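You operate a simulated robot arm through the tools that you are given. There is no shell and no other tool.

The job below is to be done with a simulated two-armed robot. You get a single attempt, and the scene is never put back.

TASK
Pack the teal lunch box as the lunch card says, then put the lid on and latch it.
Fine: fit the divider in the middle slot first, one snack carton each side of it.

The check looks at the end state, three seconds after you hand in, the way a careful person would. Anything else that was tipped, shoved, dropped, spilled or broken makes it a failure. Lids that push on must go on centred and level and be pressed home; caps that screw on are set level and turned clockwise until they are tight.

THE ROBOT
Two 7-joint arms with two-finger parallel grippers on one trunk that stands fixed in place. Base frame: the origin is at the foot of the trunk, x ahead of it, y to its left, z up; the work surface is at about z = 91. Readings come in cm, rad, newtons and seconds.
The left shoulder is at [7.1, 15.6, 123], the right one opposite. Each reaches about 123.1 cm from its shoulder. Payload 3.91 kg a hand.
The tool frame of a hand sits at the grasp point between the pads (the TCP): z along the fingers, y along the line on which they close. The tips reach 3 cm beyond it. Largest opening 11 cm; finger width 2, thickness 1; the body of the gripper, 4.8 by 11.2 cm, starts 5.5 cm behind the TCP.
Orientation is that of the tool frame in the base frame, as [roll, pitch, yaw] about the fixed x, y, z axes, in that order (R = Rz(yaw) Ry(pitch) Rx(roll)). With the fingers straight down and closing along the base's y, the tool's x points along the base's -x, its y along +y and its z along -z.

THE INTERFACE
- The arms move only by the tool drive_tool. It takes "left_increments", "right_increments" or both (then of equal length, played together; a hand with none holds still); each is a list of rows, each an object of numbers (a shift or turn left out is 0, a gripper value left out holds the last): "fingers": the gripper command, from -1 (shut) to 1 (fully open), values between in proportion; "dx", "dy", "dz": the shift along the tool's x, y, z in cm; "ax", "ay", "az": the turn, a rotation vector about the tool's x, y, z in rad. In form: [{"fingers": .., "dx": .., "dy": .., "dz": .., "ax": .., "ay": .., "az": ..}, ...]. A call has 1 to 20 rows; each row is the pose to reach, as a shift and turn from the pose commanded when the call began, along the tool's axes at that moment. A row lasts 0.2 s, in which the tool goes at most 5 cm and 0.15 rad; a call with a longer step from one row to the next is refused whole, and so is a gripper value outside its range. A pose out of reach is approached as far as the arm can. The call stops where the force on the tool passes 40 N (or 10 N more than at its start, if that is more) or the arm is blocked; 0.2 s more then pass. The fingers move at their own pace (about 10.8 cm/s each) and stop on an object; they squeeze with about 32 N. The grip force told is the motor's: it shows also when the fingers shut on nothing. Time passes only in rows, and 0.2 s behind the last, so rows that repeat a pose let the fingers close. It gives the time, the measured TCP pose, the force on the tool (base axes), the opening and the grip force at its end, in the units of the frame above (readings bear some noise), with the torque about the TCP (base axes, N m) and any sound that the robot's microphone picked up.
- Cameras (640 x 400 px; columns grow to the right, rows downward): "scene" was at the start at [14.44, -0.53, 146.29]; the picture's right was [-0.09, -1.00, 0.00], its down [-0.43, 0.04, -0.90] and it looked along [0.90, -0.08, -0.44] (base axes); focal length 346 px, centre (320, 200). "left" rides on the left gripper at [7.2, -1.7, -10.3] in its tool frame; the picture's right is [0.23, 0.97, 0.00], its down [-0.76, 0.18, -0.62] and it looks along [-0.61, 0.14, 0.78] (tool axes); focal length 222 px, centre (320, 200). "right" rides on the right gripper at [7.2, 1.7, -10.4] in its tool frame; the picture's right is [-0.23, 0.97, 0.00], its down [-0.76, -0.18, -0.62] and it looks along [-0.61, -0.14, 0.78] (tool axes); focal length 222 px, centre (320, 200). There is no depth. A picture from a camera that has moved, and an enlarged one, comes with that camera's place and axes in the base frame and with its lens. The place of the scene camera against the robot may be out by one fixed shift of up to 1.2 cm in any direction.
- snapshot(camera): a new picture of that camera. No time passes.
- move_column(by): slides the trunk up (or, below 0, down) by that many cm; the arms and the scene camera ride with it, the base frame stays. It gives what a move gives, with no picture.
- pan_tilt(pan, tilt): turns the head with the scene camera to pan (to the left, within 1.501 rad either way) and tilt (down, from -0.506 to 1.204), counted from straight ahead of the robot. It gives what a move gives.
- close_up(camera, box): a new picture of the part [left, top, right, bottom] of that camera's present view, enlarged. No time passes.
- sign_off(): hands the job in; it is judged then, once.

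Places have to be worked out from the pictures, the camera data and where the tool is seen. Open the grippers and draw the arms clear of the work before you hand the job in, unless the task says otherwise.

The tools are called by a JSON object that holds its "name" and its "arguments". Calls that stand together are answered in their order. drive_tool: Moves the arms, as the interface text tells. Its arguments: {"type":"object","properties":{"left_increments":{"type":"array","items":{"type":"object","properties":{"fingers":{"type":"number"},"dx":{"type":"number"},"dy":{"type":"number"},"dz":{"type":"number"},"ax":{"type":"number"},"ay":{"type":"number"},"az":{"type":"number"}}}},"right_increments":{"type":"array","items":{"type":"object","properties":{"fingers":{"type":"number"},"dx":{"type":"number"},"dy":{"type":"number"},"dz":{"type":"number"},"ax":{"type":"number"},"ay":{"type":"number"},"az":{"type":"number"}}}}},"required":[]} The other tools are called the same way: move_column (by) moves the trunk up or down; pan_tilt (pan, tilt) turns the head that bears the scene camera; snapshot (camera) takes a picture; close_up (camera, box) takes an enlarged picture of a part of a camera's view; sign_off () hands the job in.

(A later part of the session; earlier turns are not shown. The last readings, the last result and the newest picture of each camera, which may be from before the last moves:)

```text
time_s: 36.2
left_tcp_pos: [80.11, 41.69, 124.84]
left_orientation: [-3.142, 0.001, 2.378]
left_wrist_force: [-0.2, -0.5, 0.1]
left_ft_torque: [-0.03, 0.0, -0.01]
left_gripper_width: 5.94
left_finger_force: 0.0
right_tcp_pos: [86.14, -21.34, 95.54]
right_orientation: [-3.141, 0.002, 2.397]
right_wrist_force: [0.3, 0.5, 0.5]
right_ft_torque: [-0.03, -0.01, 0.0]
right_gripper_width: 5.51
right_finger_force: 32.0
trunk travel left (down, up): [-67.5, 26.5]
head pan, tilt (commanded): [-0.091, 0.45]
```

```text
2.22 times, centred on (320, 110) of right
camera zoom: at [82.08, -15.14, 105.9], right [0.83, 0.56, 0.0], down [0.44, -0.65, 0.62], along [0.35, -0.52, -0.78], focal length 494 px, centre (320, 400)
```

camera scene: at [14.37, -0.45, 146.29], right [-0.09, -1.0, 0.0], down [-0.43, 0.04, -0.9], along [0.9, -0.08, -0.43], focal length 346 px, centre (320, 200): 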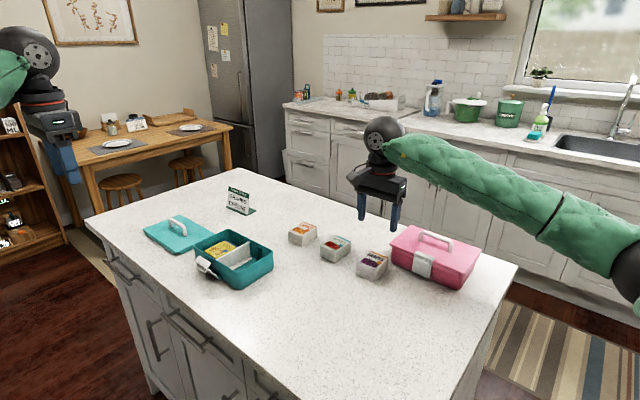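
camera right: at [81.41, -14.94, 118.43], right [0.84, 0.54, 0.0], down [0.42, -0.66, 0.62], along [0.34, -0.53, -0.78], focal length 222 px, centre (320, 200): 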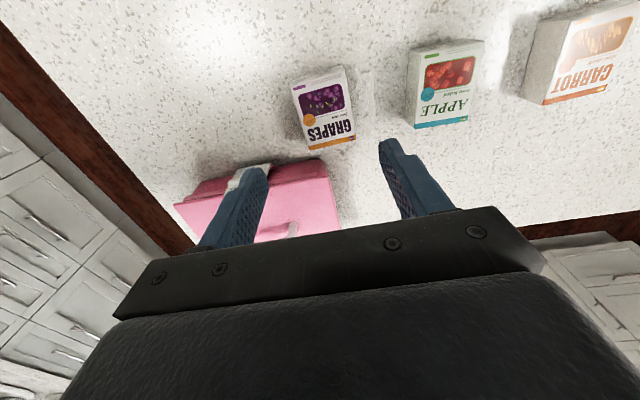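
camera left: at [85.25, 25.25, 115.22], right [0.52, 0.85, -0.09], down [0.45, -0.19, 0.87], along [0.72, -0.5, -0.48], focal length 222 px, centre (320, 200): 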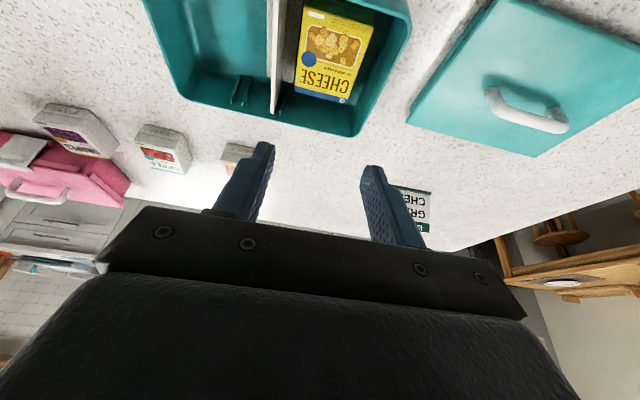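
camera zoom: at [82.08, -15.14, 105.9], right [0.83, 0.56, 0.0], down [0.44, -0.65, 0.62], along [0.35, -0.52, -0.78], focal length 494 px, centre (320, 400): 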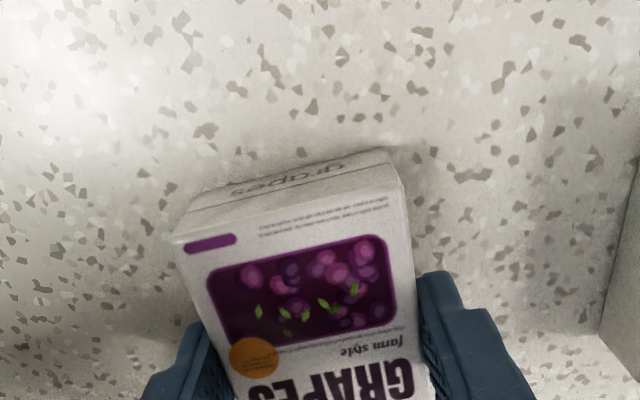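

Gripped (5.51 cm). I lift 10.5 cm straight up and carry it over the front compartment of the teal box.

{"name": "drive_tool", "arguments": {"right_increments": [{"dz": -1.5}, {"dz": -4.5}, {"dz": -7.5}, {"dz": -10.5}, {"dx": 2.9, "dy": 3.69, "dz": -10.5, "az": 0.003}, {"dx": 5.79, "dy": 7.37, "dz": -10.5, "az": 0.006}, {"dx": 8.68, "dy": 11.06, "dz": -10.5, "az": 0.009}, {"dx": 11.58, "dy": 14.74, "dz": -10.5, "az": 0.012}, {"dx": 14.47, "dy": 18.43, "dz": -10.5, "az": 0.015}, {"dx": 17.37, "dy": 22.11, "dz": -10.5, "az": 0.018}, {"dx": 20.26, "dy": 25.8, "dz": -10.5, "az": 0.021}, {"dx": 20.26, "dy": 25.8, "dz": -10.5, "az": 0.021}]}}

{"name": "snapshot", "arguments": {"camera": "right"}}

{"name": "close_up", "arguments": {"camera": "right", "box": [200, 0, 440, 180]}}

{"name": "close_up", "arguments": {"camera": "scene", "box": [180, 200, 300, 290]}}

```text
time_s: 38.8
left_tcp_pos: [80.29, 41.59, 124.94]
left_orientation: [3.14, -0.002, 2.378]
left_wrist_force: [-0.1, -0.1, 0.4]
left_ft_torque: [0.01, 0.02, 0.01]
left_gripper_width: 5.95
left_finger_force: 0.1
right_tcp_pos: [88.79, 11.55, 105.87]
right_orientation: [-3.141, -0.002, 2.377]
right_wrist_force: [-0.7, 0.2, 0.0]
right_ft_torque: [0.02, 0.0, 0.01]
right_gripper_width: 5.51
right_finger_force: 32.4
trunk travel left (down, up): [-67.5, 26.5]
head pan, tilt (commanded): [-0.091, 0.45]
```

```text
taken
camera right: at [84.75, 17.75, 116.3], right [0.84, 0.54, 0.0], down [0.43, -0.66, 0.62], along [0.34, -0.52, -0.78], focal length 222 px, centre (320, 200)
```

right: 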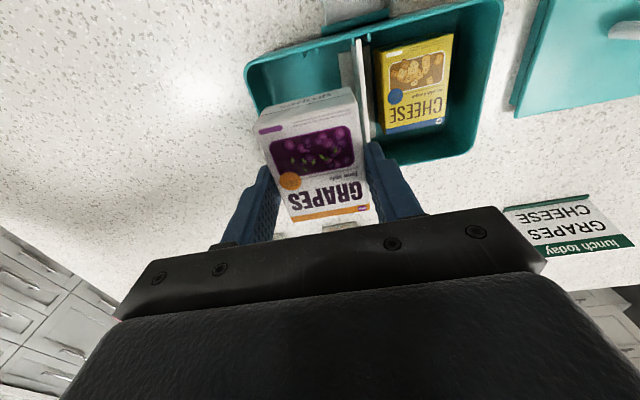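

```text
2.22 times, centred on (320, 90) of right
camera zoom: at [84.75, 17.75, 116.3], right [0.84, 0.54, 0.0], down [0.43, -0.66, 0.62], along [0.34, -0.52, -0.78], focal length 494 px, centre (320, 444)
```

zoom: 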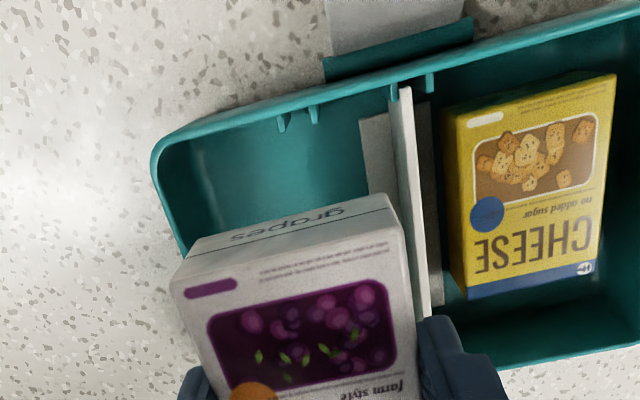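

```text
4.44 times, centred on (240, 245) of scene
camera zoom: at [14.45, -0.66, 146.29], right [-0.09, -1.0, 0.0], down [-0.43, 0.04, -0.9], along [0.9, -0.08, -0.44], focal length 1539 px, centre (676, 0)
```

zoom: 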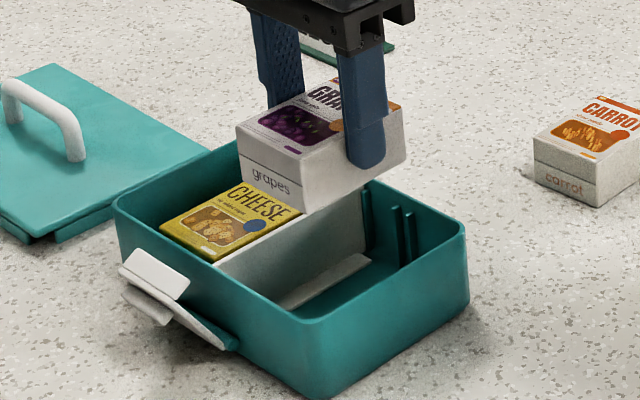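

Panel at tool y≈4.1, foot edge ≈2.8, end wall inner ≈−4.7; I shift −0.35 cm to centre the carton in the front compartment and lower it partway.

{"name": "drive_tool", "arguments": {"right_increments": [{"dx": -0.05, "dy": -0.35, "dz": 1.5}, {"dx": -0.05, "dy": -0.35, "dz": 3.5}, {"dx": -0.05, "dy": -0.35, "dz": 5.0}, {"dx": -0.05, "dy": -0.35, "dz": 6.2}, {"dx": -0.05, "dy": -0.35, "dz": 7.0}, {"dx": -0.05, "dy": -0.35, "dz": 7.0}]}}

{"name": "close_up", "arguments": {"camera": "right", "box": [200, 0, 440, 180]}}

{"name": "close_up", "arguments": {"camera": "scene", "box": [180, 210, 290, 290]}}

```text
time_s: 40.2
left_tcp_pos: [80.07, 41.64, 124.7]
left_orientation: [3.141, 0.001, 2.377]
left_wrist_force: [0.8, -1.1, -0.1]
left_ft_torque: [-0.01, 0.01, -0.06]
left_gripper_width: 5.95
left_finger_force: 0.0
right_tcp_pos: [88.54, 11.32, 98.96]
right_orientation: [-3.14, 0.002, 2.377]
right_wrist_force: [-0.4, 0.4, -1.8]
right_ft_torque: [0.01, 0.01, -0.04]
right_gripper_width: 5.51
right_finger_force: 32.0
trunk travel left (down, up): [-67.5, 26.5]
head pan, tilt (commanded): [-0.091, 0.45]
```

```text
2.22 times, centred on (320, 90) of right
camera zoom: at [84.52, 17.43, 109.29], right [0.84, 0.55, 0.0], down [0.43, -0.66, 0.62], along [0.34, -0.52, -0.78], focal length 494 px, centre (320, 444)
```

zoom: 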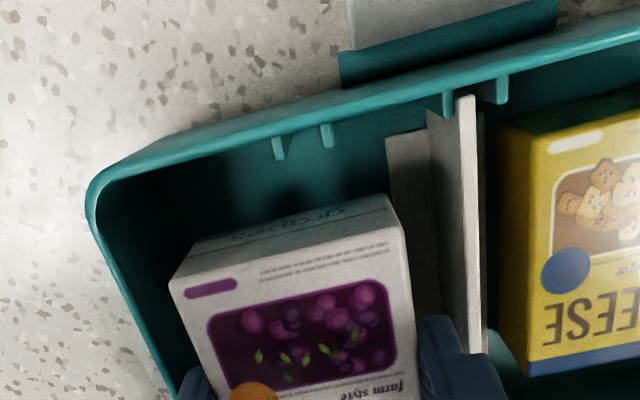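

```text
5.00 times, centred on (235, 250) of scene
camera zoom: at [14.45, -0.51, 146.29], right [-0.09, -1.0, 0.0], down [-0.43, 0.04, -0.9], along [0.9, -0.08, -0.44], focal length 1731 px, centre (745, -50)
```

zoom: 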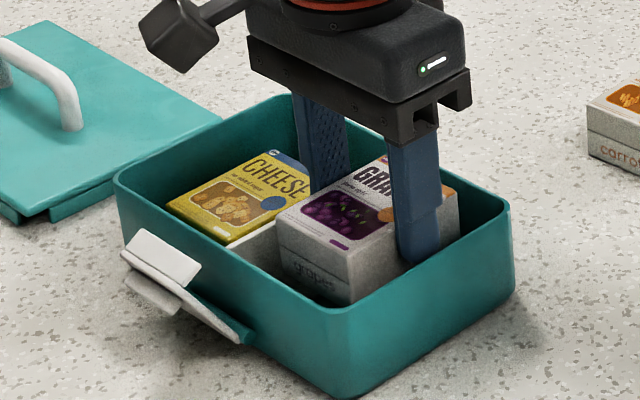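

Clearances look good on both sides. I continue down slowly to the floor.

{"name": "drive_tool", "arguments": {"right_increments": [{"dz": 0.8}, {"dz": 1.5}, {"dz": 2.1}, {"dz": 2.6}, {"dz": 2.6}]}}

{"name": "close_up", "arguments": {"camera": "scene", "box": [180, 210, 290, 290]}}

```text
time_s: 41.4
left_tcp_pos: [80.17, 41.75, 124.77]
left_orientation: [3.142, 0.001, 2.377]
left_wrist_force: [0.3, 0.0, -0.3]
left_ft_torque: [-0.03, 0.04, 0.02]
left_gripper_width: 5.9
left_finger_force: 0.0
right_tcp_pos: [88.65, 11.15, 96.44]
right_orientation: [3.141, 0.001, 2.377]
right_wrist_force: [0.2, -1.2, -0.8]
right_ft_torque: [-0.03, -0.02, -0.01]
right_gripper_width: 5.49
right_finger_force: 31.7
trunk travel left (down, up): [-67.5, 26.5]
head pan, tilt (commanded): [-0.091, 0.45]
```

```text
5.00 times, centred on (235, 250) of scene
camera zoom: at [14.45, -0.5, 146.29], right [-0.09, -1.0, 0.0], down [-0.43, 0.04, -0.9], along [0.9, -0.08, -0.44], focal length 1731 px, centre (745, -50)
```

zoom: 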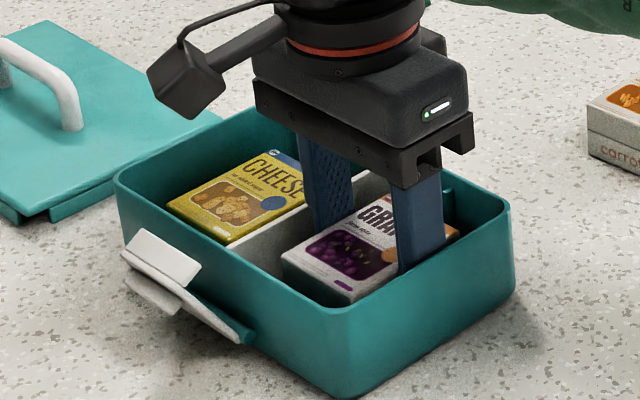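

Not yet in contact (force ~0). A few more small steps down.

{"name": "drive_tool", "arguments": {"right_increments": [{"dz": 0.12}, {"dz": 0.24}, {"dz": 0.36}, {"dz": 0.36}]}}

```text
time_s: 42.4
left_tcp_pos: [80.06, 41.71, 124.81]
left_orientation: [-3.14, 0.0, 2.377]
left_wrist_force: [-0.9, -0.8, -0.2]
left_ft_torque: [0.01, -0.02, -0.01]
left_gripper_width: 5.97
left_finger_force: 0.0
right_tcp_pos: [88.72, 11.23, 96.17]
right_orientation: [3.141, 0.0, 2.377]
right_wrist_force: [-0.6, 0.4, -0.8]
right_ft_torque: [0.0, 0.02, 0.04]
right_gripper_width: 5.48
right_finger_force: 32.6
trunk travel left (down, up): [-67.5, 26.5]
head pan, tilt (commanded): [-0.091, 0.45]
```

{"name": "drive_tool", "arguments": {"right_increments": [{"dz": 0.1}, {"dz": 0.2}, {"dz": 0.2}]}}

```text
time_s: 43.2
left_tcp_pos: [80.19, 41.62, 124.77]
left_orientation: [-3.14, 0.0, 2.377]
left_wrist_force: [0.2, -0.2, -0.7]
left_ft_torque: [0.02, 0.02, -0.02]
left_gripper_width: 5.92
left_finger_force: 0.0
right_tcp_pos: [88.65, 11.33, 96.0]
right_orientation: [3.141, 0.001, 2.376]
right_wrist_force: [-0.1, 0.2, 0.6]
right_ft_torque: [0.0, -0.02, 0.04]
right_gripper_width: 5.5
right_finger_force: 32.4
trunk travel left (down, up): [-67.5, 26.5]
head pan, tilt (commanded): [-0.091, 0.45]
```

Force still ~0 at TCP z ≈ 96.0; I go another 0.2 cm.

{"name": "drive_tool", "arguments": {"right_increments": [{"dz": 0.1}, {"dz": 0.2}, {"dz": 0.2}]}}

```text
time_s: 44.0
left_tcp_pos: [80.05, 41.71, 124.89]
left_orientation: [-3.141, -0.001, 2.377]
left_wrist_force: [-0.3, 0.1, -0.1]
left_ft_torque: [-0.03, -0.02, 0.0]
left_gripper_width: 5.95
left_finger_force: 0.0
right_tcp_pos: [88.66, 11.18, 95.94]
right_orientation: [3.14, 0.0, 2.374]
right_wrist_force: [4.9, 1.6, 15.3]
right_ft_torque: [0.05, -0.02, -0.03]
right_gripper_width: 5.48
right_finger_force: 32.4
trunk travel left (down, up): [-67.5, 26.5]
head pan, tilt (commanded): [-0.091, 0.45]
```

Floor contact felt (15 N, flat). I ease up 0.15 cm and open slightly to ~6 cm.

{"name": "drive_tool", "arguments": {"right_increments": [{"dz": -0.15}, {"dz": -0.15, "fingers": 0.04}, {"dz": -0.15, "fingers": 0.09}, {"dz": -0.15, "fingers": 0.09}]}}

{"name": "close_up", "arguments": {"camera": "scene", "box": [180, 210, 290, 290]}}

{"name": "close_up", "arguments": {"camera": "right", "box": [200, 0, 440, 180]}}

```text
time_s: 45.0
left_tcp_pos: [80.13, 41.68, 124.72]
left_orientation: [3.141, 0.0, 2.376]
left_wrist_force: [-0.1, -0.4, -0.6]
left_ft_torque: [0.0, -0.01, 0.02]
left_gripper_width: 5.94
left_finger_force: 0.1
right_tcp_pos: [88.6, 11.37, 95.8]
right_orientation: [-3.141, -0.001, 2.377]
right_wrist_force: [0.0, -1.0, 0.0]
right_ft_torque: [0.0, 0.03, 0.0]
right_gripper_width: 6.02
right_finger_force: 0.1
trunk travel left (down, up): [-67.5, 26.5]
head pan, tilt (commanded): [-0.091, 0.45]
```

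```text
5.00 times, centred on (235, 250) of scene
camera zoom: at [14.47, -0.49, 146.28], right [-0.09, -1.0, 0.0], down [-0.43, 0.04, -0.9], along [0.9, -0.08, -0.44], focal length 1731 px, centre (745, -50)
```

zoom: 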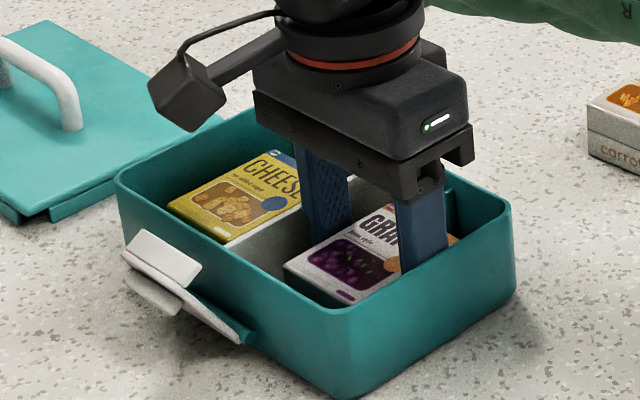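

```text
2.22 times, centred on (320, 90) of right
camera zoom: at [84.56, 17.52, 106.16], right [0.84, 0.55, 0.0], down [0.43, -0.66, 0.62], along [0.34, -0.52, -0.78], focal length 494 px, centre (320, 444)
```

zoom: 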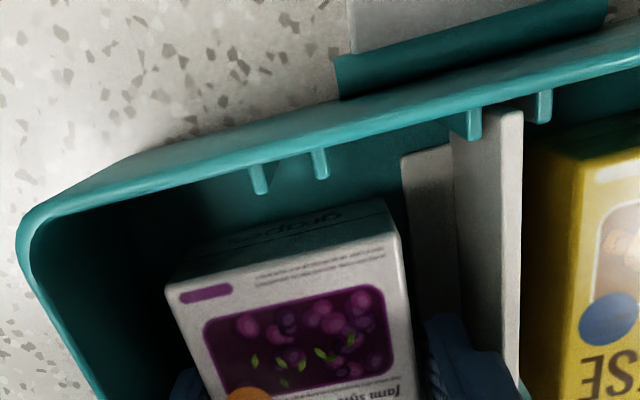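

The carton rests on the floor of the front compartment. I lift the right hand straight up and away to the right.

{"name": "drive_tool", "arguments": {"right_increments": [{"dz": -0.8}, {"dz": -2.5}, {"dz": -5}, {"dz": -8.5}, {"dz": -12}, {"dz": -15, "dx": -2.5, "dy": -2.5}, {"dz": -17, "dx": -5, "dy": -6}, {"dz": -19, "dx": -7.5, "dy": -9.5}, {"dz": -21, "dx": -10, "dy": -13}, {"dz": -23, "dx": -12.5, "dy": -16.5}, {"dz": -25, "dx": -15, "dy": -20}, {"dz": -27, "dx": -17.5, "dy": -23.5}]}}

{"name": "close_up", "arguments": {"camera": "scene", "box": [180, 210, 290, 290]}}

{"name": "snapshot", "arguments": {"camera": "scene"}}

```text
time_s: 47.6
left_tcp_pos: [79.91, 41.63, 124.98]
left_orientation: [3.141, 0.001, 2.376]
left_wrist_force: [-0.2, -0.6, 0.4]
left_ft_torque: [-0.01, -0.02, -0.02]
left_gripper_width: 5.95
left_finger_force: 0.0
right_tcp_pos: [85.36, -17.88, 122.88]
right_orientation: [3.138, -0.003, 2.378]
right_wrist_force: [-0.4, -0.4, 0.4]
right_ft_torque: [-0.03, 0.0, -0.02]
right_gripper_width: 5.99
right_finger_force: 0.1
trunk travel left (down, up): [-67.5, 26.5]
head pan, tilt (commanded): [-0.091, 0.45]
```

```text
5.00 times, centred on (235, 250) of scene
camera zoom: at [14.34, -0.68, 146.3], right [-0.09, -1.0, 0.0], down [-0.43, 0.04, -0.9], along [0.9, -0.08, -0.43], focal length 1731 px, centre (745, -50)
```

zoom: 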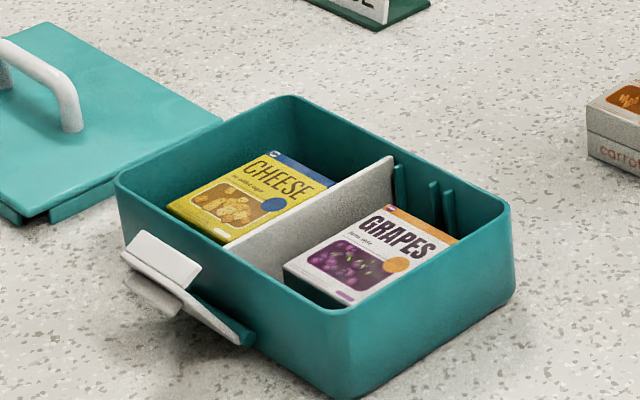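

```text
taken
camera scene: at [14.34, -0.68, 146.3], right [-0.09, -1.0, 0.0], down [-0.43, 0.04, -0.9], along [0.9, -0.08, -0.43], focal length 346 px, centre (320, 200)
```

scene: 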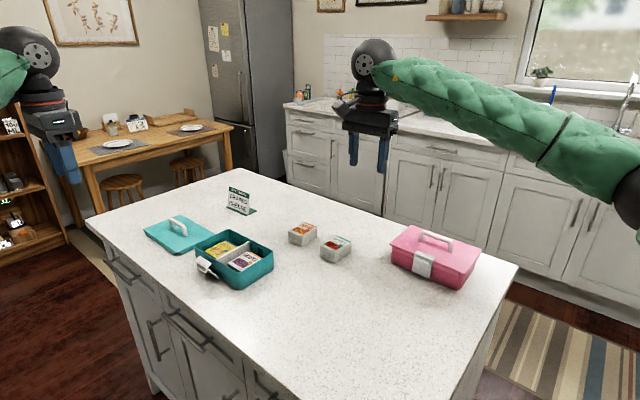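

Both cartons and the divider sit properly. Next the lid: I bring the left hand toward it, turning the fingers to close across the handle.

{"name": "drive_tool", "arguments": {"left_increments": [{"dx": -2.3, "dy": 0.75, "dz": 1.3, "az": -0.142}, {"dx": -4.6, "dy": 1.5, "dz": 2.7, "az": -0.284}, {"dx": -6.9, "dy": 2.2, "dz": 4, "az": -0.426}, {"dx": -9.2, "dy": 3, "dz": 5.4, "az": -0.568}, {"dx": -11.5, "dy": 3.7, "dz": 6.7, "az": -0.71}, {"dx": -13.9, "dy": 4.5, "dz": 8.1, "az": -0.852}, {"dx": -16.2, "dy": 5.2, "dz": 9.4, "az": -0.994}, {"dx": -18.5, "dy": 6, "dz": 10.8, "az": -1.136}, {"dx": -20.8, "dy": 6.7, "dz": 12.1, "az": -1.278}, {"dx": -23.1, "dy": 7.5, "dz": 13.5, "az": -1.42}, {"dx": -25.4, "dy": 8.2, "dz": 14.8, "az": -1.555}, {"dx": -25.4, "dy": 8.2, "dz": 14.8, "az": -1.555, "fingers": -0.18}]}}

{"name": "snapshot", "arguments": {"camera": "left"}}

{"name": "snapshot", "arguments": {"camera": "scene"}}

```text
time_s: 50.2
left_tcp_pos: [104.06, 30.48, 109.85]
left_orientation: [3.141, -0.001, -2.349]
left_wrist_force: [-0.4, 0.3, 1.1]
left_ft_torque: [0.01, -0.05, -0.01]
left_gripper_width: 4.49
left_finger_force: 0.1
right_tcp_pos: [85.43, -17.73, 122.84]
right_orientation: [3.141, 0.0, 2.376]
right_wrist_force: [-0.9, -0.6, 0.8]
right_ft_torque: [-0.01, 0.01, 0.01]
right_gripper_width: 6.01
right_finger_force: 0.2
trunk travel left (down, up): [-67.5, 26.5]
head pan, tilt (commanded): [-0.091, 0.45]
```

```text
taken
camera left: at [100.31, 24.12, 120.22], right [-0.85, 0.52, 0.0], down [0.41, 0.67, 0.62], along [0.33, 0.53, -0.78], focal length 222 px, centre (320, 200)
```

left: 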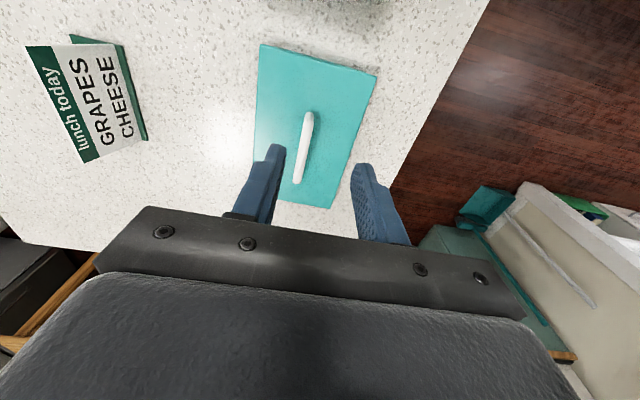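

```text
taken
camera scene: at [14.39, -0.44, 146.3], right [-0.09, -1.0, 0.0], down [-0.43, 0.04, -0.9], along [0.9, -0.08, -0.44], focal length 346 px, centre (320, 200)
```

scene: 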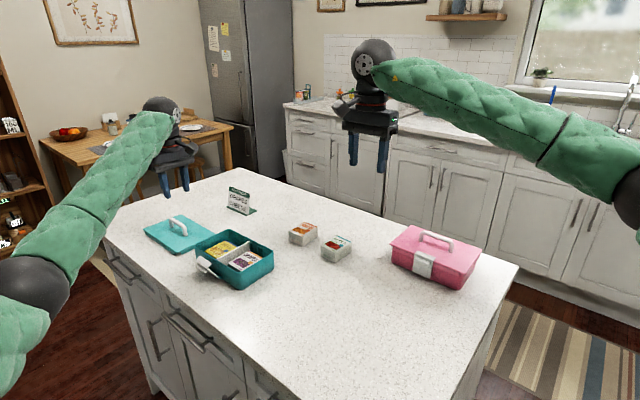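

The lid is in the wrist view. I zoom in to see the handle and the lid's edges.

{"name": "close_up", "arguments": {"camera": "left", "box": [220, 20, 420, 220]}}

{"name": "close_up", "arguments": {"camera": "scene", "box": [140, 205, 220, 260]}}

```text
2.00 times, centred on (320, 120) of left
camera zoom: at [100.31, 24.12, 120.22], right [-0.85, 0.52, 0.0], down [0.41, 0.67, 0.62], along [0.33, 0.53, -0.78], focal length 444 px, centre (320, 360)
```

zoom: 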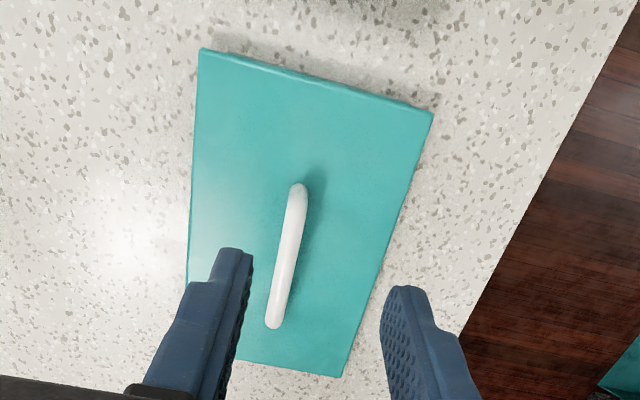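

```text
7.27 times, centred on (180, 232) of scene
camera zoom: at [14.39, -0.44, 146.3], right [-0.09, -1.0, 0.0], down [-0.43, 0.04, -0.9], along [0.9, -0.08, -0.44], focal length 2518 px, centre (1338, -36)
```

zoom: 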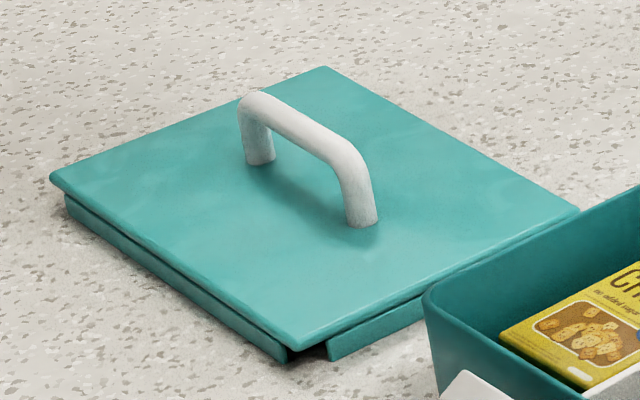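

The handle centre is about (−5.8, −1.0) from the gripper axis and parallel to it. I move above it with a slight outward tilt (needed for reach).

{"name": "drive_tool", "arguments": {"left_increments": [{"dx": -1.4, "dy": -0.25, "dz": 1, "ay": -0.05}, {"dx": -2.8, "dy": -0.5, "dz": 2.5, "ay": -0.1}, {"dx": -4.2, "dy": -0.75, "dz": 4.5, "ay": -0.15}, {"dx": -5.6, "dy": -0.97, "dz": 7, "ay": -0.15}, {"dx": -5.6, "dy": -0.97, "dz": 7, "ay": -0.15}]}}

{"name": "close_up", "arguments": {"camera": "left", "box": [220, 20, 420, 220]}}

{"name": "close_up", "arguments": {"camera": "scene", "box": [130, 170, 220, 260]}}

```text
time_s: 51.4
left_tcp_pos: [108.53, 33.58, 102.92]
left_orientation: [-3.14, 0.15, -2.352]
left_wrist_force: [-0.2, 0.6, -0.5]
left_ft_torque: [-0.02, 0.0, -0.02]
left_gripper_width: 4.51
left_finger_force: 0.1
right_tcp_pos: [85.48, -17.92, 122.73]
right_orientation: [-3.141, 0.0, 2.375]
right_wrist_force: [-0.1, -0.2, 0.3]
right_ft_torque: [0.02, -0.05, -0.02]
right_gripper_width: 6.02
right_finger_force: 0.0
trunk travel left (down, up): [-67.5, 26.5]
head pan, tilt (commanded): [-0.091, 0.45]
```

```text
2.00 times, centred on (320, 120) of left
camera zoom: at [103.65, 26.13, 112.11], right [-0.85, 0.53, -0.03], down [0.34, 0.59, 0.73], along [0.4, 0.61, -0.68], focal length 444 px, centre (320, 360)
```

zoom: 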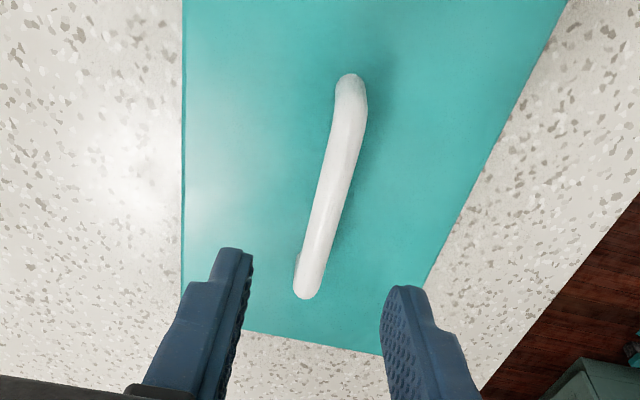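

```text
4.44 times, centred on (175, 215) of scene
camera zoom: at [14.41, -0.53, 146.3], right [-0.09, -1.0, 0.0], down [-0.43, 0.04, -0.9], along [0.9, -0.08, -0.44], focal length 1539 px, centre (964, 133)
```

zoom: 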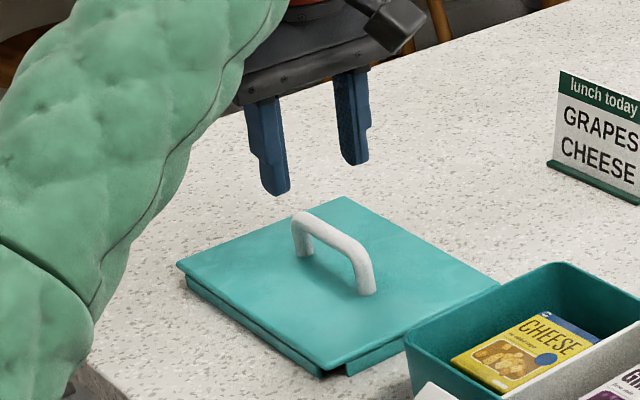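

Aligned to within ~0.1 cm with the handle. I lower so the fingers go either side of the bar, keeping tips above the lid.

{"name": "drive_tool", "arguments": {"left_increments": [{"dx": 0.3, "dz": 1.98}, {"dx": 0.6, "dz": 3.96}, {"dx": 0.75, "dz": 4.95}, {"dx": 0.86, "dz": 5.7}, {"dx": 0.86, "dz": 5.7}]}}

{"name": "close_up", "arguments": {"camera": "left", "box": [220, 20, 420, 220]}}

{"name": "close_up", "arguments": {"camera": "scene", "box": [140, 190, 220, 260]}}

```text
time_s: 52.6
left_tcp_pos: [108.81, 33.44, 97.25]
left_orientation: [3.141, 0.15, -2.35]
left_wrist_force: [-0.3, -0.1, 0.4]
left_ft_torque: [0.01, 0.01, -0.02]
left_gripper_width: 4.51
left_finger_force: 0.1
right_tcp_pos: [85.48, -17.75, 122.83]
right_orientation: [-3.14, 0.001, 2.377]
right_wrist_force: [-0.5, -0.2, 0.1]
right_ft_torque: [-0.01, 0.03, 0.01]
right_gripper_width: 5.97
right_finger_force: 0.0
trunk travel left (down, up): [-67.5, 26.5]
head pan, tilt (commanded): [-0.091, 0.45]
```

```text
2.00 times, centred on (320, 120) of left
camera zoom: at [103.89, 26.03, 106.51], right [-0.85, 0.53, -0.03], down [0.34, 0.59, 0.73], along [0.4, 0.61, -0.68], focal length 444 px, centre (320, 360)
```

zoom: 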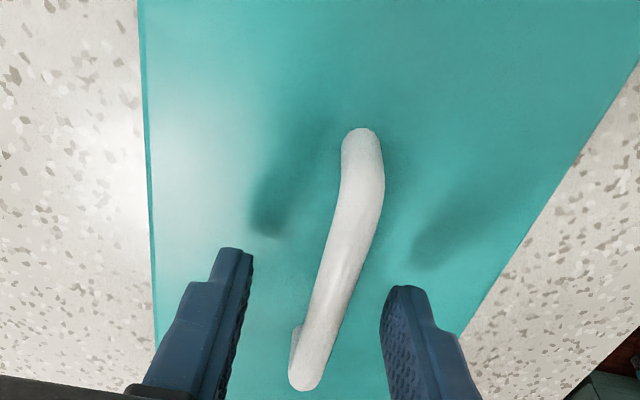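

```text
5.71 times, centred on (180, 225) of scene
camera zoom: at [14.45, -0.53, 146.29], right [-0.09, -1.0, 0.0], down [-0.43, 0.04, -0.9], along [0.9, -0.08, -0.44], focal length 1978 px, centre (1120, 57)
```

zoom: 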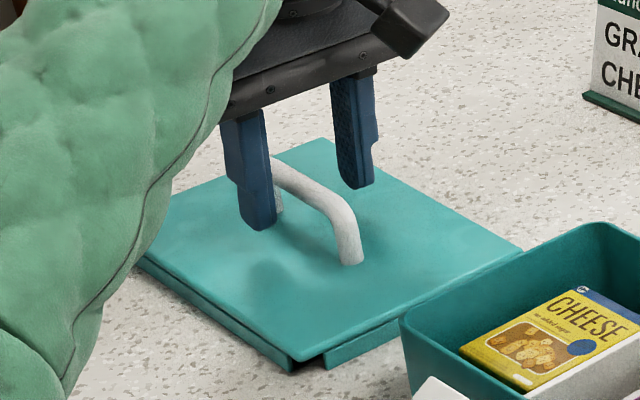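

The bar is centred between the fingers. I lower 0.35 cm more and close on it.

{"name": "drive_tool", "arguments": {"left_increments": [{"dx": 0.05, "dz": 0.35}, {"dx": 0.05, "dz": 0.35, "fingers": -0.6}, {"dx": 0.05, "dz": 0.35, "fingers": -1}, {"dx": 0.05, "dz": 0.35, "fingers": -1}, {"dx": 0.05, "dz": 0.35, "fingers": -1}]}}

{"name": "close_up", "arguments": {"camera": "left", "box": [220, 20, 420, 220]}}

{"name": "close_up", "arguments": {"camera": "scene", "box": [140, 190, 220, 260]}}

```text
time_s: 53.8
left_tcp_pos: [108.86, 33.53, 96.93]
left_orientation: [-3.141, 0.15, -2.349]
left_wrist_force: [0.1, -1.1, -0.3]
left_ft_torque: [-0.01, 0.02, 0.0]
left_gripper_width: 1.07
left_finger_force: 31.9
right_tcp_pos: [85.42, -17.88, 122.74]
right_orientation: [-3.141, 0.0, 2.378]
right_wrist_force: [0.2, -0.8, -0.1]
right_ft_torque: [-0.03, -0.02, 0.02]
right_gripper_width: 6.02
right_finger_force: 0.1
trunk travel left (down, up): [-67.5, 26.5]
head pan, tilt (commanded): [-0.091, 0.45]
```

```text
2.00 times, centred on (320, 120) of left
camera zoom: at [103.87, 26.04, 106.16], right [-0.85, 0.53, -0.03], down [0.34, 0.59, 0.73], along [0.4, 0.61, -0.68], focal length 444 px, centre (320, 360)
```

zoom: 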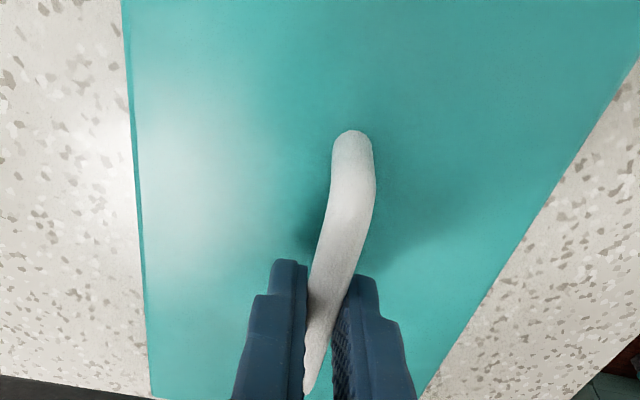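

```text
5.71 times, centred on (180, 225) of scene
camera zoom: at [14.47, -0.53, 146.29], right [-0.09, -1.0, 0.0], down [-0.43, 0.04, -0.9], along [0.9, -0.08, -0.44], focal length 1978 px, centre (1120, 57)
```

zoom: 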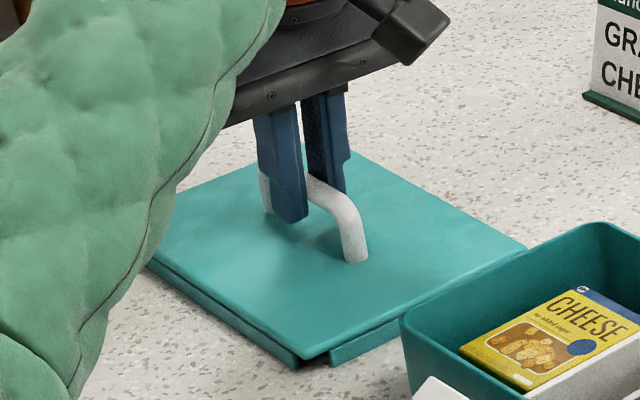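

Handle gripped (1.07 cm bar), centred on the lid. I lift it straight up first and check that it hangs level.

{"name": "drive_tool", "arguments": {"left_increments": [{"dx": -0.15, "dz": -1}, {"dx": -0.45, "dz": -3}, {"dx": -0.9, "dz": -6}, {"dx": -1.35, "dz": -9}, {"dx": -1.64, "dz": -10.88}, {"dx": -1.64, "dz": -10.88}]}}

{"name": "close_up", "arguments": {"camera": "scene", "box": [120, 150, 230, 250]}}

{"name": "snapshot", "arguments": {"camera": "left"}}

```text
time_s: 55.2
left_tcp_pos: [108.73, 33.38, 108.14]
left_orientation: [3.138, 0.148, -2.353]
left_wrist_force: [-0.5, 0.0, -1.3]
left_ft_torque: [-0.04, 0.01, 0.0]
left_gripper_width: 1.07
left_finger_force: 31.6
right_tcp_pos: [85.42, -17.72, 122.77]
right_orientation: [-3.14, 0.001, 2.376]
right_wrist_force: [0.4, 0.2, -0.9]
right_ft_torque: [0.01, -0.02, -0.01]
right_gripper_width: 5.99
right_finger_force: 0.0
trunk travel left (down, up): [-67.5, 26.5]
head pan, tilt (commanded): [-0.091, 0.45]
```

```text
4.00 times, centred on (175, 200) of scene
camera zoom: at [14.49, -0.5, 146.28], right [-0.09, -1.0, 0.0], down [-0.43, 0.04, -0.9], along [0.9, -0.08, -0.44], focal length 1385 px, centre (900, 200)
```

zoom: 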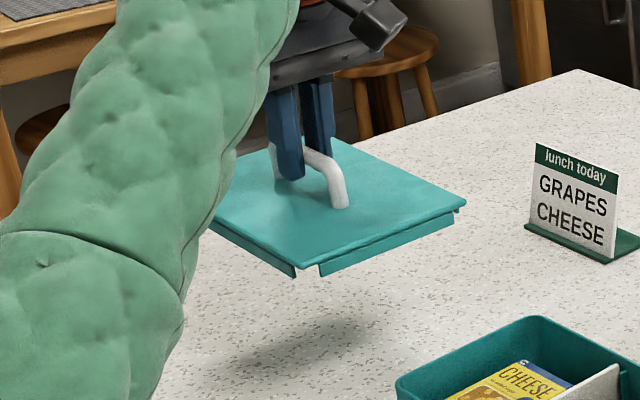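

```text
taken
camera left: at [103.91, 25.98, 117.34], right [-0.85, 0.53, -0.03], down [0.34, 0.59, 0.73], along [0.4, 0.61, -0.68], focal length 222 px, centre (320, 200)
```

left: 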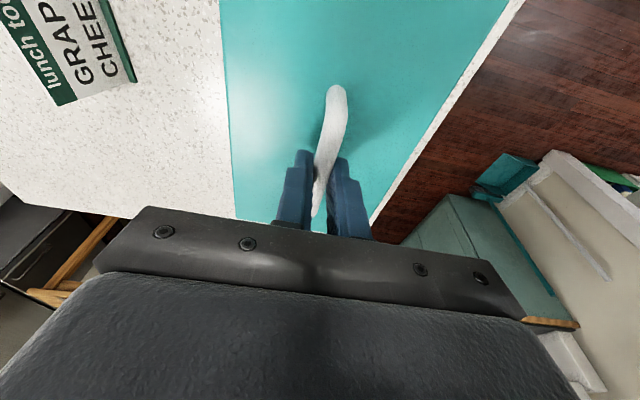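

The lid hangs level. I carry it over the box, staying well above the rim.

{"name": "drive_tool", "arguments": {"left_increments": [{"dx": 4.17, "dy": -0.15, "dz": -0.63}, {"dx": 8.35, "dy": -0.3, "dz": -1.26}, {"dx": 12.52, "dy": -0.46, "dz": -1.89, "ax": -0.001, "az": -0.0065}, {"dx": 16.69, "dy": -0.61, "dz": -2.52, "ax": -0.002, "az": -0.0129}, {"dx": 20.87, "dy": -0.76, "dz": -3.14, "ax": -0.002, "az": -0.0129}, {"dx": 25.04, "dy": -0.91, "dz": -3.77, "ax": -0.002, "az": -0.0129}, {"dx": 25.04, "dy": -0.91, "dz": -3.77, "ax": -0.002, "az": -0.0129}]}}

{"name": "close_up", "arguments": {"camera": "scene", "box": [170, 180, 300, 300]}}

{"name": "snapshot", "arguments": {"camera": "left"}}

{"name": "snapshot", "arguments": {"camera": "right"}}

```text
time_s: 56.8
left_tcp_pos: [91.98, 14.91, 107.95]
left_orientation: [3.141, 0.149, -2.336]
left_wrist_force: [0.8, 0.3, -2.0]
left_ft_torque: [-0.04, 0.01, 0.01]
left_gripper_width: 1.06
left_finger_force: 32.2
right_tcp_pos: [85.41, -17.7, 122.72]
right_orientation: [-3.14, 0.0, 2.377]
right_wrist_force: [-0.4, -0.9, 0.1]
right_ft_torque: [0.0, 0.01, -0.05]
right_gripper_width: 5.99
right_finger_force: 0.1
trunk travel left (down, up): [-67.5, 26.5]
head pan, tilt (commanded): [-0.091, 0.45]
```

```text
3.33 times, centred on (235, 240) of scene
camera zoom: at [14.51, -0.45, 146.28], right [-0.09, -1.0, 0.0], down [-0.43, 0.04, -0.9], along [0.9, -0.08, -0.44], focal length 1154 px, centre (603, 67)
```

zoom: 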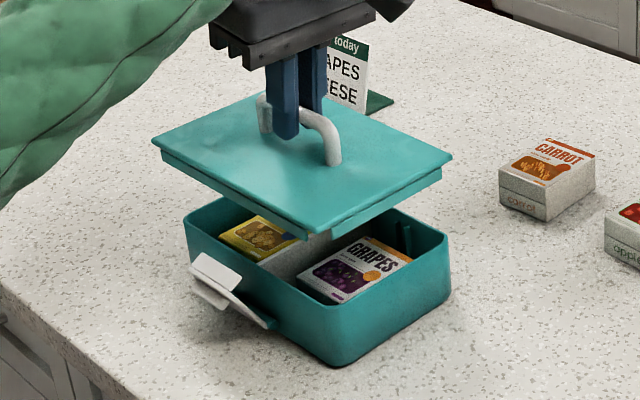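

```text
taken
camera left: at [87.1, 7.42, 117.12], right [-0.86, 0.51, -0.03], down [0.33, 0.6, 0.73], along [0.39, 0.61, -0.68], focal length 222 px, centre (320, 200)
```

left: 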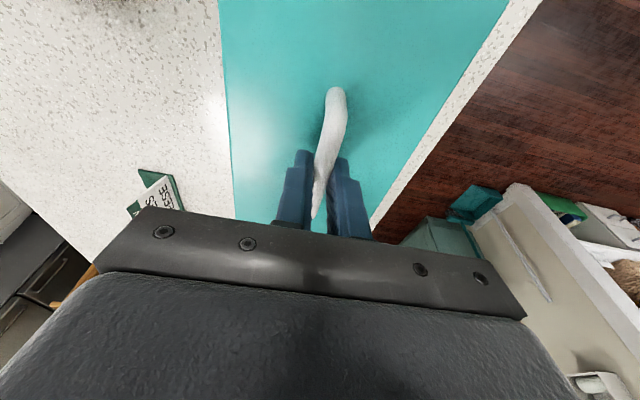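

```text
taken
camera right: at [81.42, -11.49, 133.06], right [0.84, 0.55, 0.0], down [0.43, -0.66, 0.62], along [0.34, -0.52, -0.78], focal length 222 px, centre (320, 200)
```

right: 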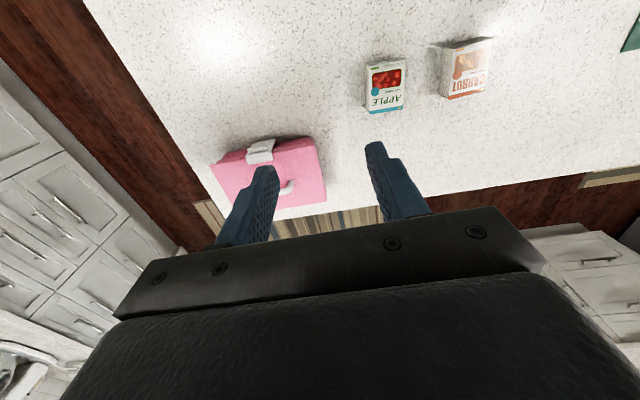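

The lid is over the box. To align it precisely I bring the right hand around so that its camera looks along the box's long axis from the front end.

{"name": "drive_tool", "arguments": {"right_increments": [{"dx": 1.5, "dy": 0.34, "dz": 0.9, "az": -0.142}, {"dx": 2.9, "dy": 0.68, "dz": 1.8, "az": -0.284}, {"dx": 4.4, "dy": 1.0, "dz": 2.7, "az": -0.426}, {"dx": 5.8, "dy": 1.36, "dz": 3.6, "az": -0.568}, {"dx": 7.3, "dy": 1.7, "dz": 4.5, "az": -0.71}, {"dx": 8.8, "dy": 2.0, "dz": 5.5, "az": -0.852}, {"dx": 10.2, "dy": 2.4, "dz": 6.4, "az": -0.994}, {"dx": 11.7, "dy": 2.7, "dz": 7.3, "az": -1.136}, {"dx": 13.1, "dy": 3.0, "dz": 8.2, "az": -1.278}, {"dx": 14.6, "dy": 3.4, "dz": 9.1, "az": -1.42}, {"dx": 16.05, "dy": 3.73, "dz": 10, "az": -1.555}]}}

{"name": "snapshot", "arguments": {"camera": "right"}}

{"name": "snapshot", "arguments": {"camera": "scene"}}

```text
time_s: 59.2
left_tcp_pos: [91.95, 14.84, 107.95]
left_orientation: [3.141, 0.151, -2.341]
left_wrist_force: [0.2, 0.2, -1.6]
left_ft_torque: [0.02, 0.0, -0.02]
left_gripper_width: 1.07
left_finger_force: 32.1
right_tcp_pos: [75.89, -4.12, 112.99]
right_orientation: [-3.141, 0.001, -2.349]
right_wrist_force: [0.1, 1.1, -0.7]
right_ft_torque: [-0.02, -0.01, 0.03]
right_gripper_width: 6.02
right_finger_force: 0.0
trunk travel left (down, up): [-67.5, 26.5]
head pan, tilt (commanded): [-0.091, 0.45]
```

```text
taken
camera right: at [69.71, -8.14, 123.33], right [-0.53, 0.85, 0.0], down [0.66, 0.42, 0.62], along [0.53, 0.33, -0.78], focal length 222 px, centre (320, 200)
```

right: 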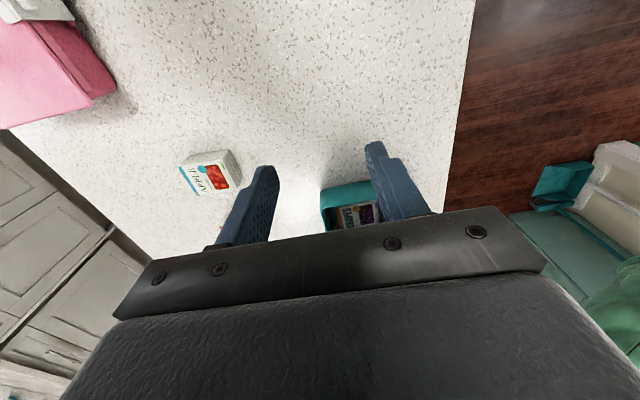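

```text
taken
camera scene: at [14.46, -0.51, 146.29], right [-0.09, -1.0, 0.0], down [-0.43, 0.04, -0.9], along [0.9, -0.08, -0.44], focal length 346 px, centre (320, 200)
```

scene: 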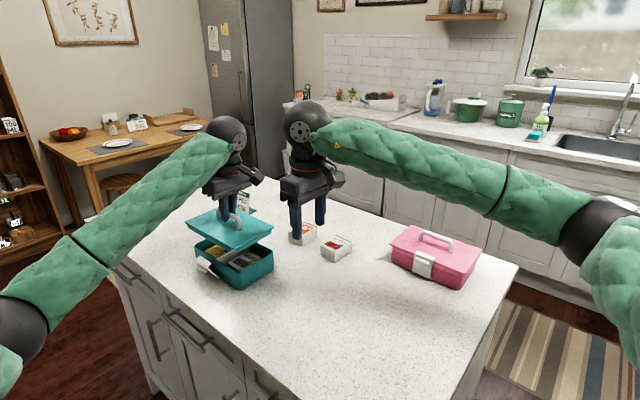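

The hand blocks that view; tilting the right hand so its fingers point toward the box from further back will give a clear line of sight.

{"name": "drive_tool", "arguments": {"right_increments": [{"dx": 0.2, "dy": 0.4, "dz": -2.5, "ay": -0.14}, {"dx": 0.4, "dy": 0.8, "dz": -5, "ay": -0.28}, {"dx": 0.6, "dy": 1.2, "dz": -7.5, "ay": -0.42}, {"dx": 0.8, "dy": 1.6, "dz": -10, "ay": -0.56}, {"dx": 0.97, "dy": 2.1, "dz": -12.7, "ay": -0.7}, {"dx": 0.97, "dy": 2.1, "dz": -12.7, "ay": -0.7}]}}

{"name": "snapshot", "arguments": {"camera": "right"}}

```text
time_s: 60.6
left_tcp_pos: [91.97, 14.9, 107.83]
left_orientation: [3.141, 0.149, -2.339]
left_wrist_force: [0.8, -0.8, -0.8]
left_ft_torque: [0.02, 0.01, -0.03]
left_gripper_width: 1.07
left_finger_force: 31.8
right_tcp_pos: [73.91, -3.43, 125.69]
right_orientation: [3.139, 0.701, -2.354]
right_wrist_force: [0.3, -0.7, 0.3]
right_ft_torque: [0.03, -0.03, 0.01]
right_gripper_width: 6.01
right_finger_force: 0.0
trunk travel left (down, up): [-67.5, 26.5]
head pan, tilt (commanded): [-0.091, 0.45]
```

```text
taken
camera right: at [64.09, -10.9, 128.94], right [-0.57, 0.81, 0.15], down [0.25, 0.0, 0.97], along [0.78, 0.59, -0.21], focal length 222 px, centre (320, 200)
```

right: 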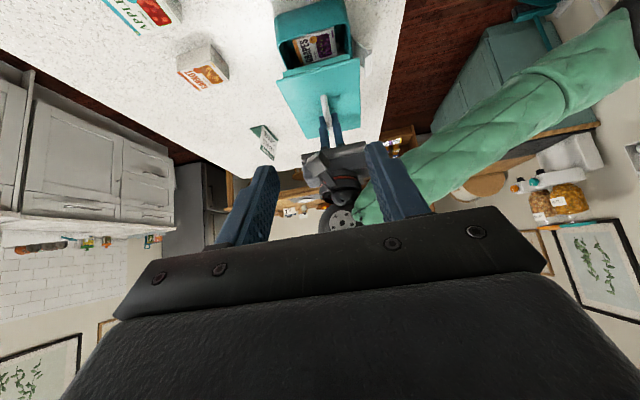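

Now the right camera sees the box and lid end-on. I zoom in on it and also on the scene view.

{"name": "close_up", "arguments": {"camera": "right", "box": [255, 0, 385, 150]}}

{"name": "close_up", "arguments": {"camera": "scene", "box": [180, 200, 280, 290]}}

```text
2.67 times, centred on (320, 75) of right
camera zoom: at [64.09, -10.9, 128.94], right [-0.57, 0.81, 0.15], down [0.25, 0.0, 0.97], along [0.78, 0.59, -0.21], focal length 592 px, centre (320, 533)
```

zoom: 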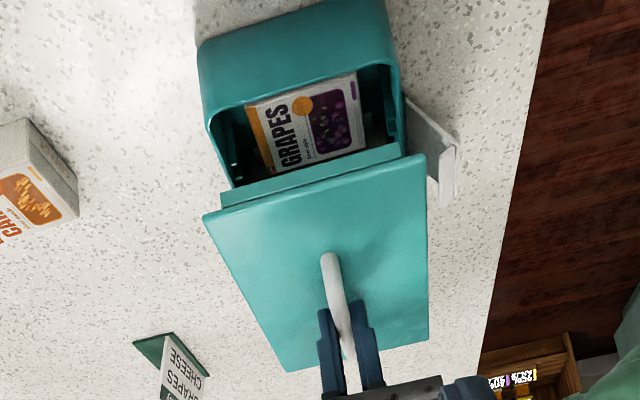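

```text
4.44 times, centred on (230, 245) of scene
camera zoom: at [14.5, -0.5, 146.28], right [-0.09, -1.0, 0.0], down [-0.43, 0.04, -0.9], along [0.9, -0.08, -0.44], focal length 1539 px, centre (720, 0)
```

zoom: 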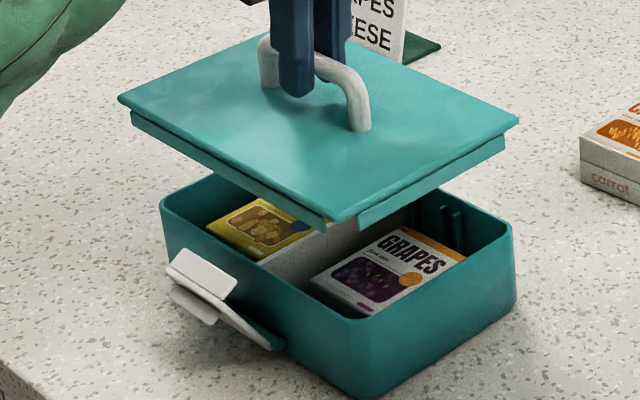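

Both views are clear. I zoom further on the box's front end and the lid's near edge for precise measurements.

{"name": "close_up", "arguments": {"camera": "right", "box": [270, 0, 370, 85]}}

```text
4.71 times, centred on (320, 42) of right
camera zoom: at [64.09, -10.9, 128.94], right [-0.57, 0.81, 0.15], down [0.25, 0.0, 0.97], along [0.78, 0.59, -0.21], focal length 1045 px, centre (320, 941)
```

zoom: 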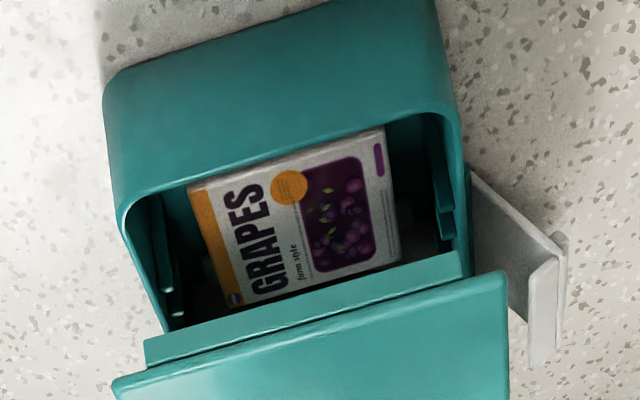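

The lid appears ~0.15 cm off away from the latch and ~0.4 cm too far back. I apply that and lower the lid so its skirt is just above the rim, then measure again without height ambiguity.

{"name": "drive_tool", "arguments": {"left_increments": [{"dx": 0.5, "dy": 0.15, "dz": 1.2}, {"dx": 0.8, "dy": 0.15, "dz": 2.6}, {"dx": 1.08, "dy": 0.15, "dz": 4.49}, {"dx": 1.08, "dy": 0.15, "dz": 4.49}]}}

{"name": "close_up", "arguments": {"camera": "right", "box": [270, 0, 370, 85]}}

{"name": "close_up", "arguments": {"camera": "scene", "box": [185, 210, 285, 290]}}

```text
time_s: 61.6
left_tcp_pos: [91.29, 14.6, 103.41]
left_orientation: [-3.141, 0.15, -2.338]
left_wrist_force: [-0.2, -0.8, -1.2]
left_ft_torque: [0.03, -0.01, 0.05]
left_gripper_width: 1.05
left_finger_force: 32.6
right_tcp_pos: [73.81, -3.32, 125.67]
right_orientation: [3.141, 0.7, -2.355]
right_wrist_force: [0.8, -0.3, 0.1]
right_ft_torque: [0.0, -0.01, -0.01]
right_gripper_width: 6.0
right_finger_force: 0.0
trunk travel left (down, up): [-67.5, 26.5]
head pan, tilt (commanded): [-0.091, 0.45]
```

```text
4.71 times, centred on (320, 42) of right
camera zoom: at [64.03, -10.93, 128.98], right [-0.57, 0.81, 0.15], down [0.25, 0.0, 0.97], along [0.78, 0.59, -0.21], focal length 1045 px, centre (320, 941)
```

zoom: 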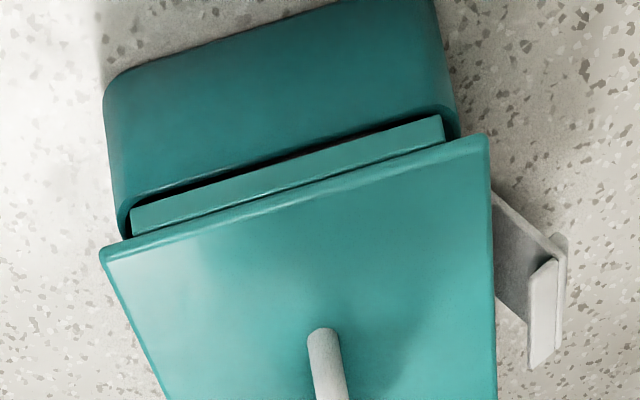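

```text
5.00 times, centred on (235, 250) of scene
camera zoom: at [14.43, -0.54, 146.29], right [-0.09, -1.0, 0.0], down [-0.43, 0.04, -0.9], along [0.9, -0.08, -0.44], focal length 1731 px, centre (745, -50)
```

zoom: 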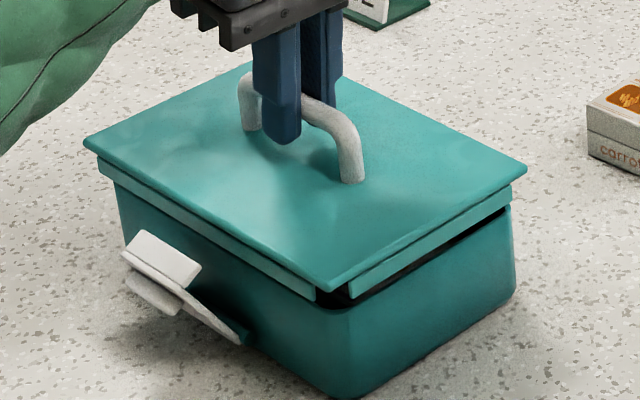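

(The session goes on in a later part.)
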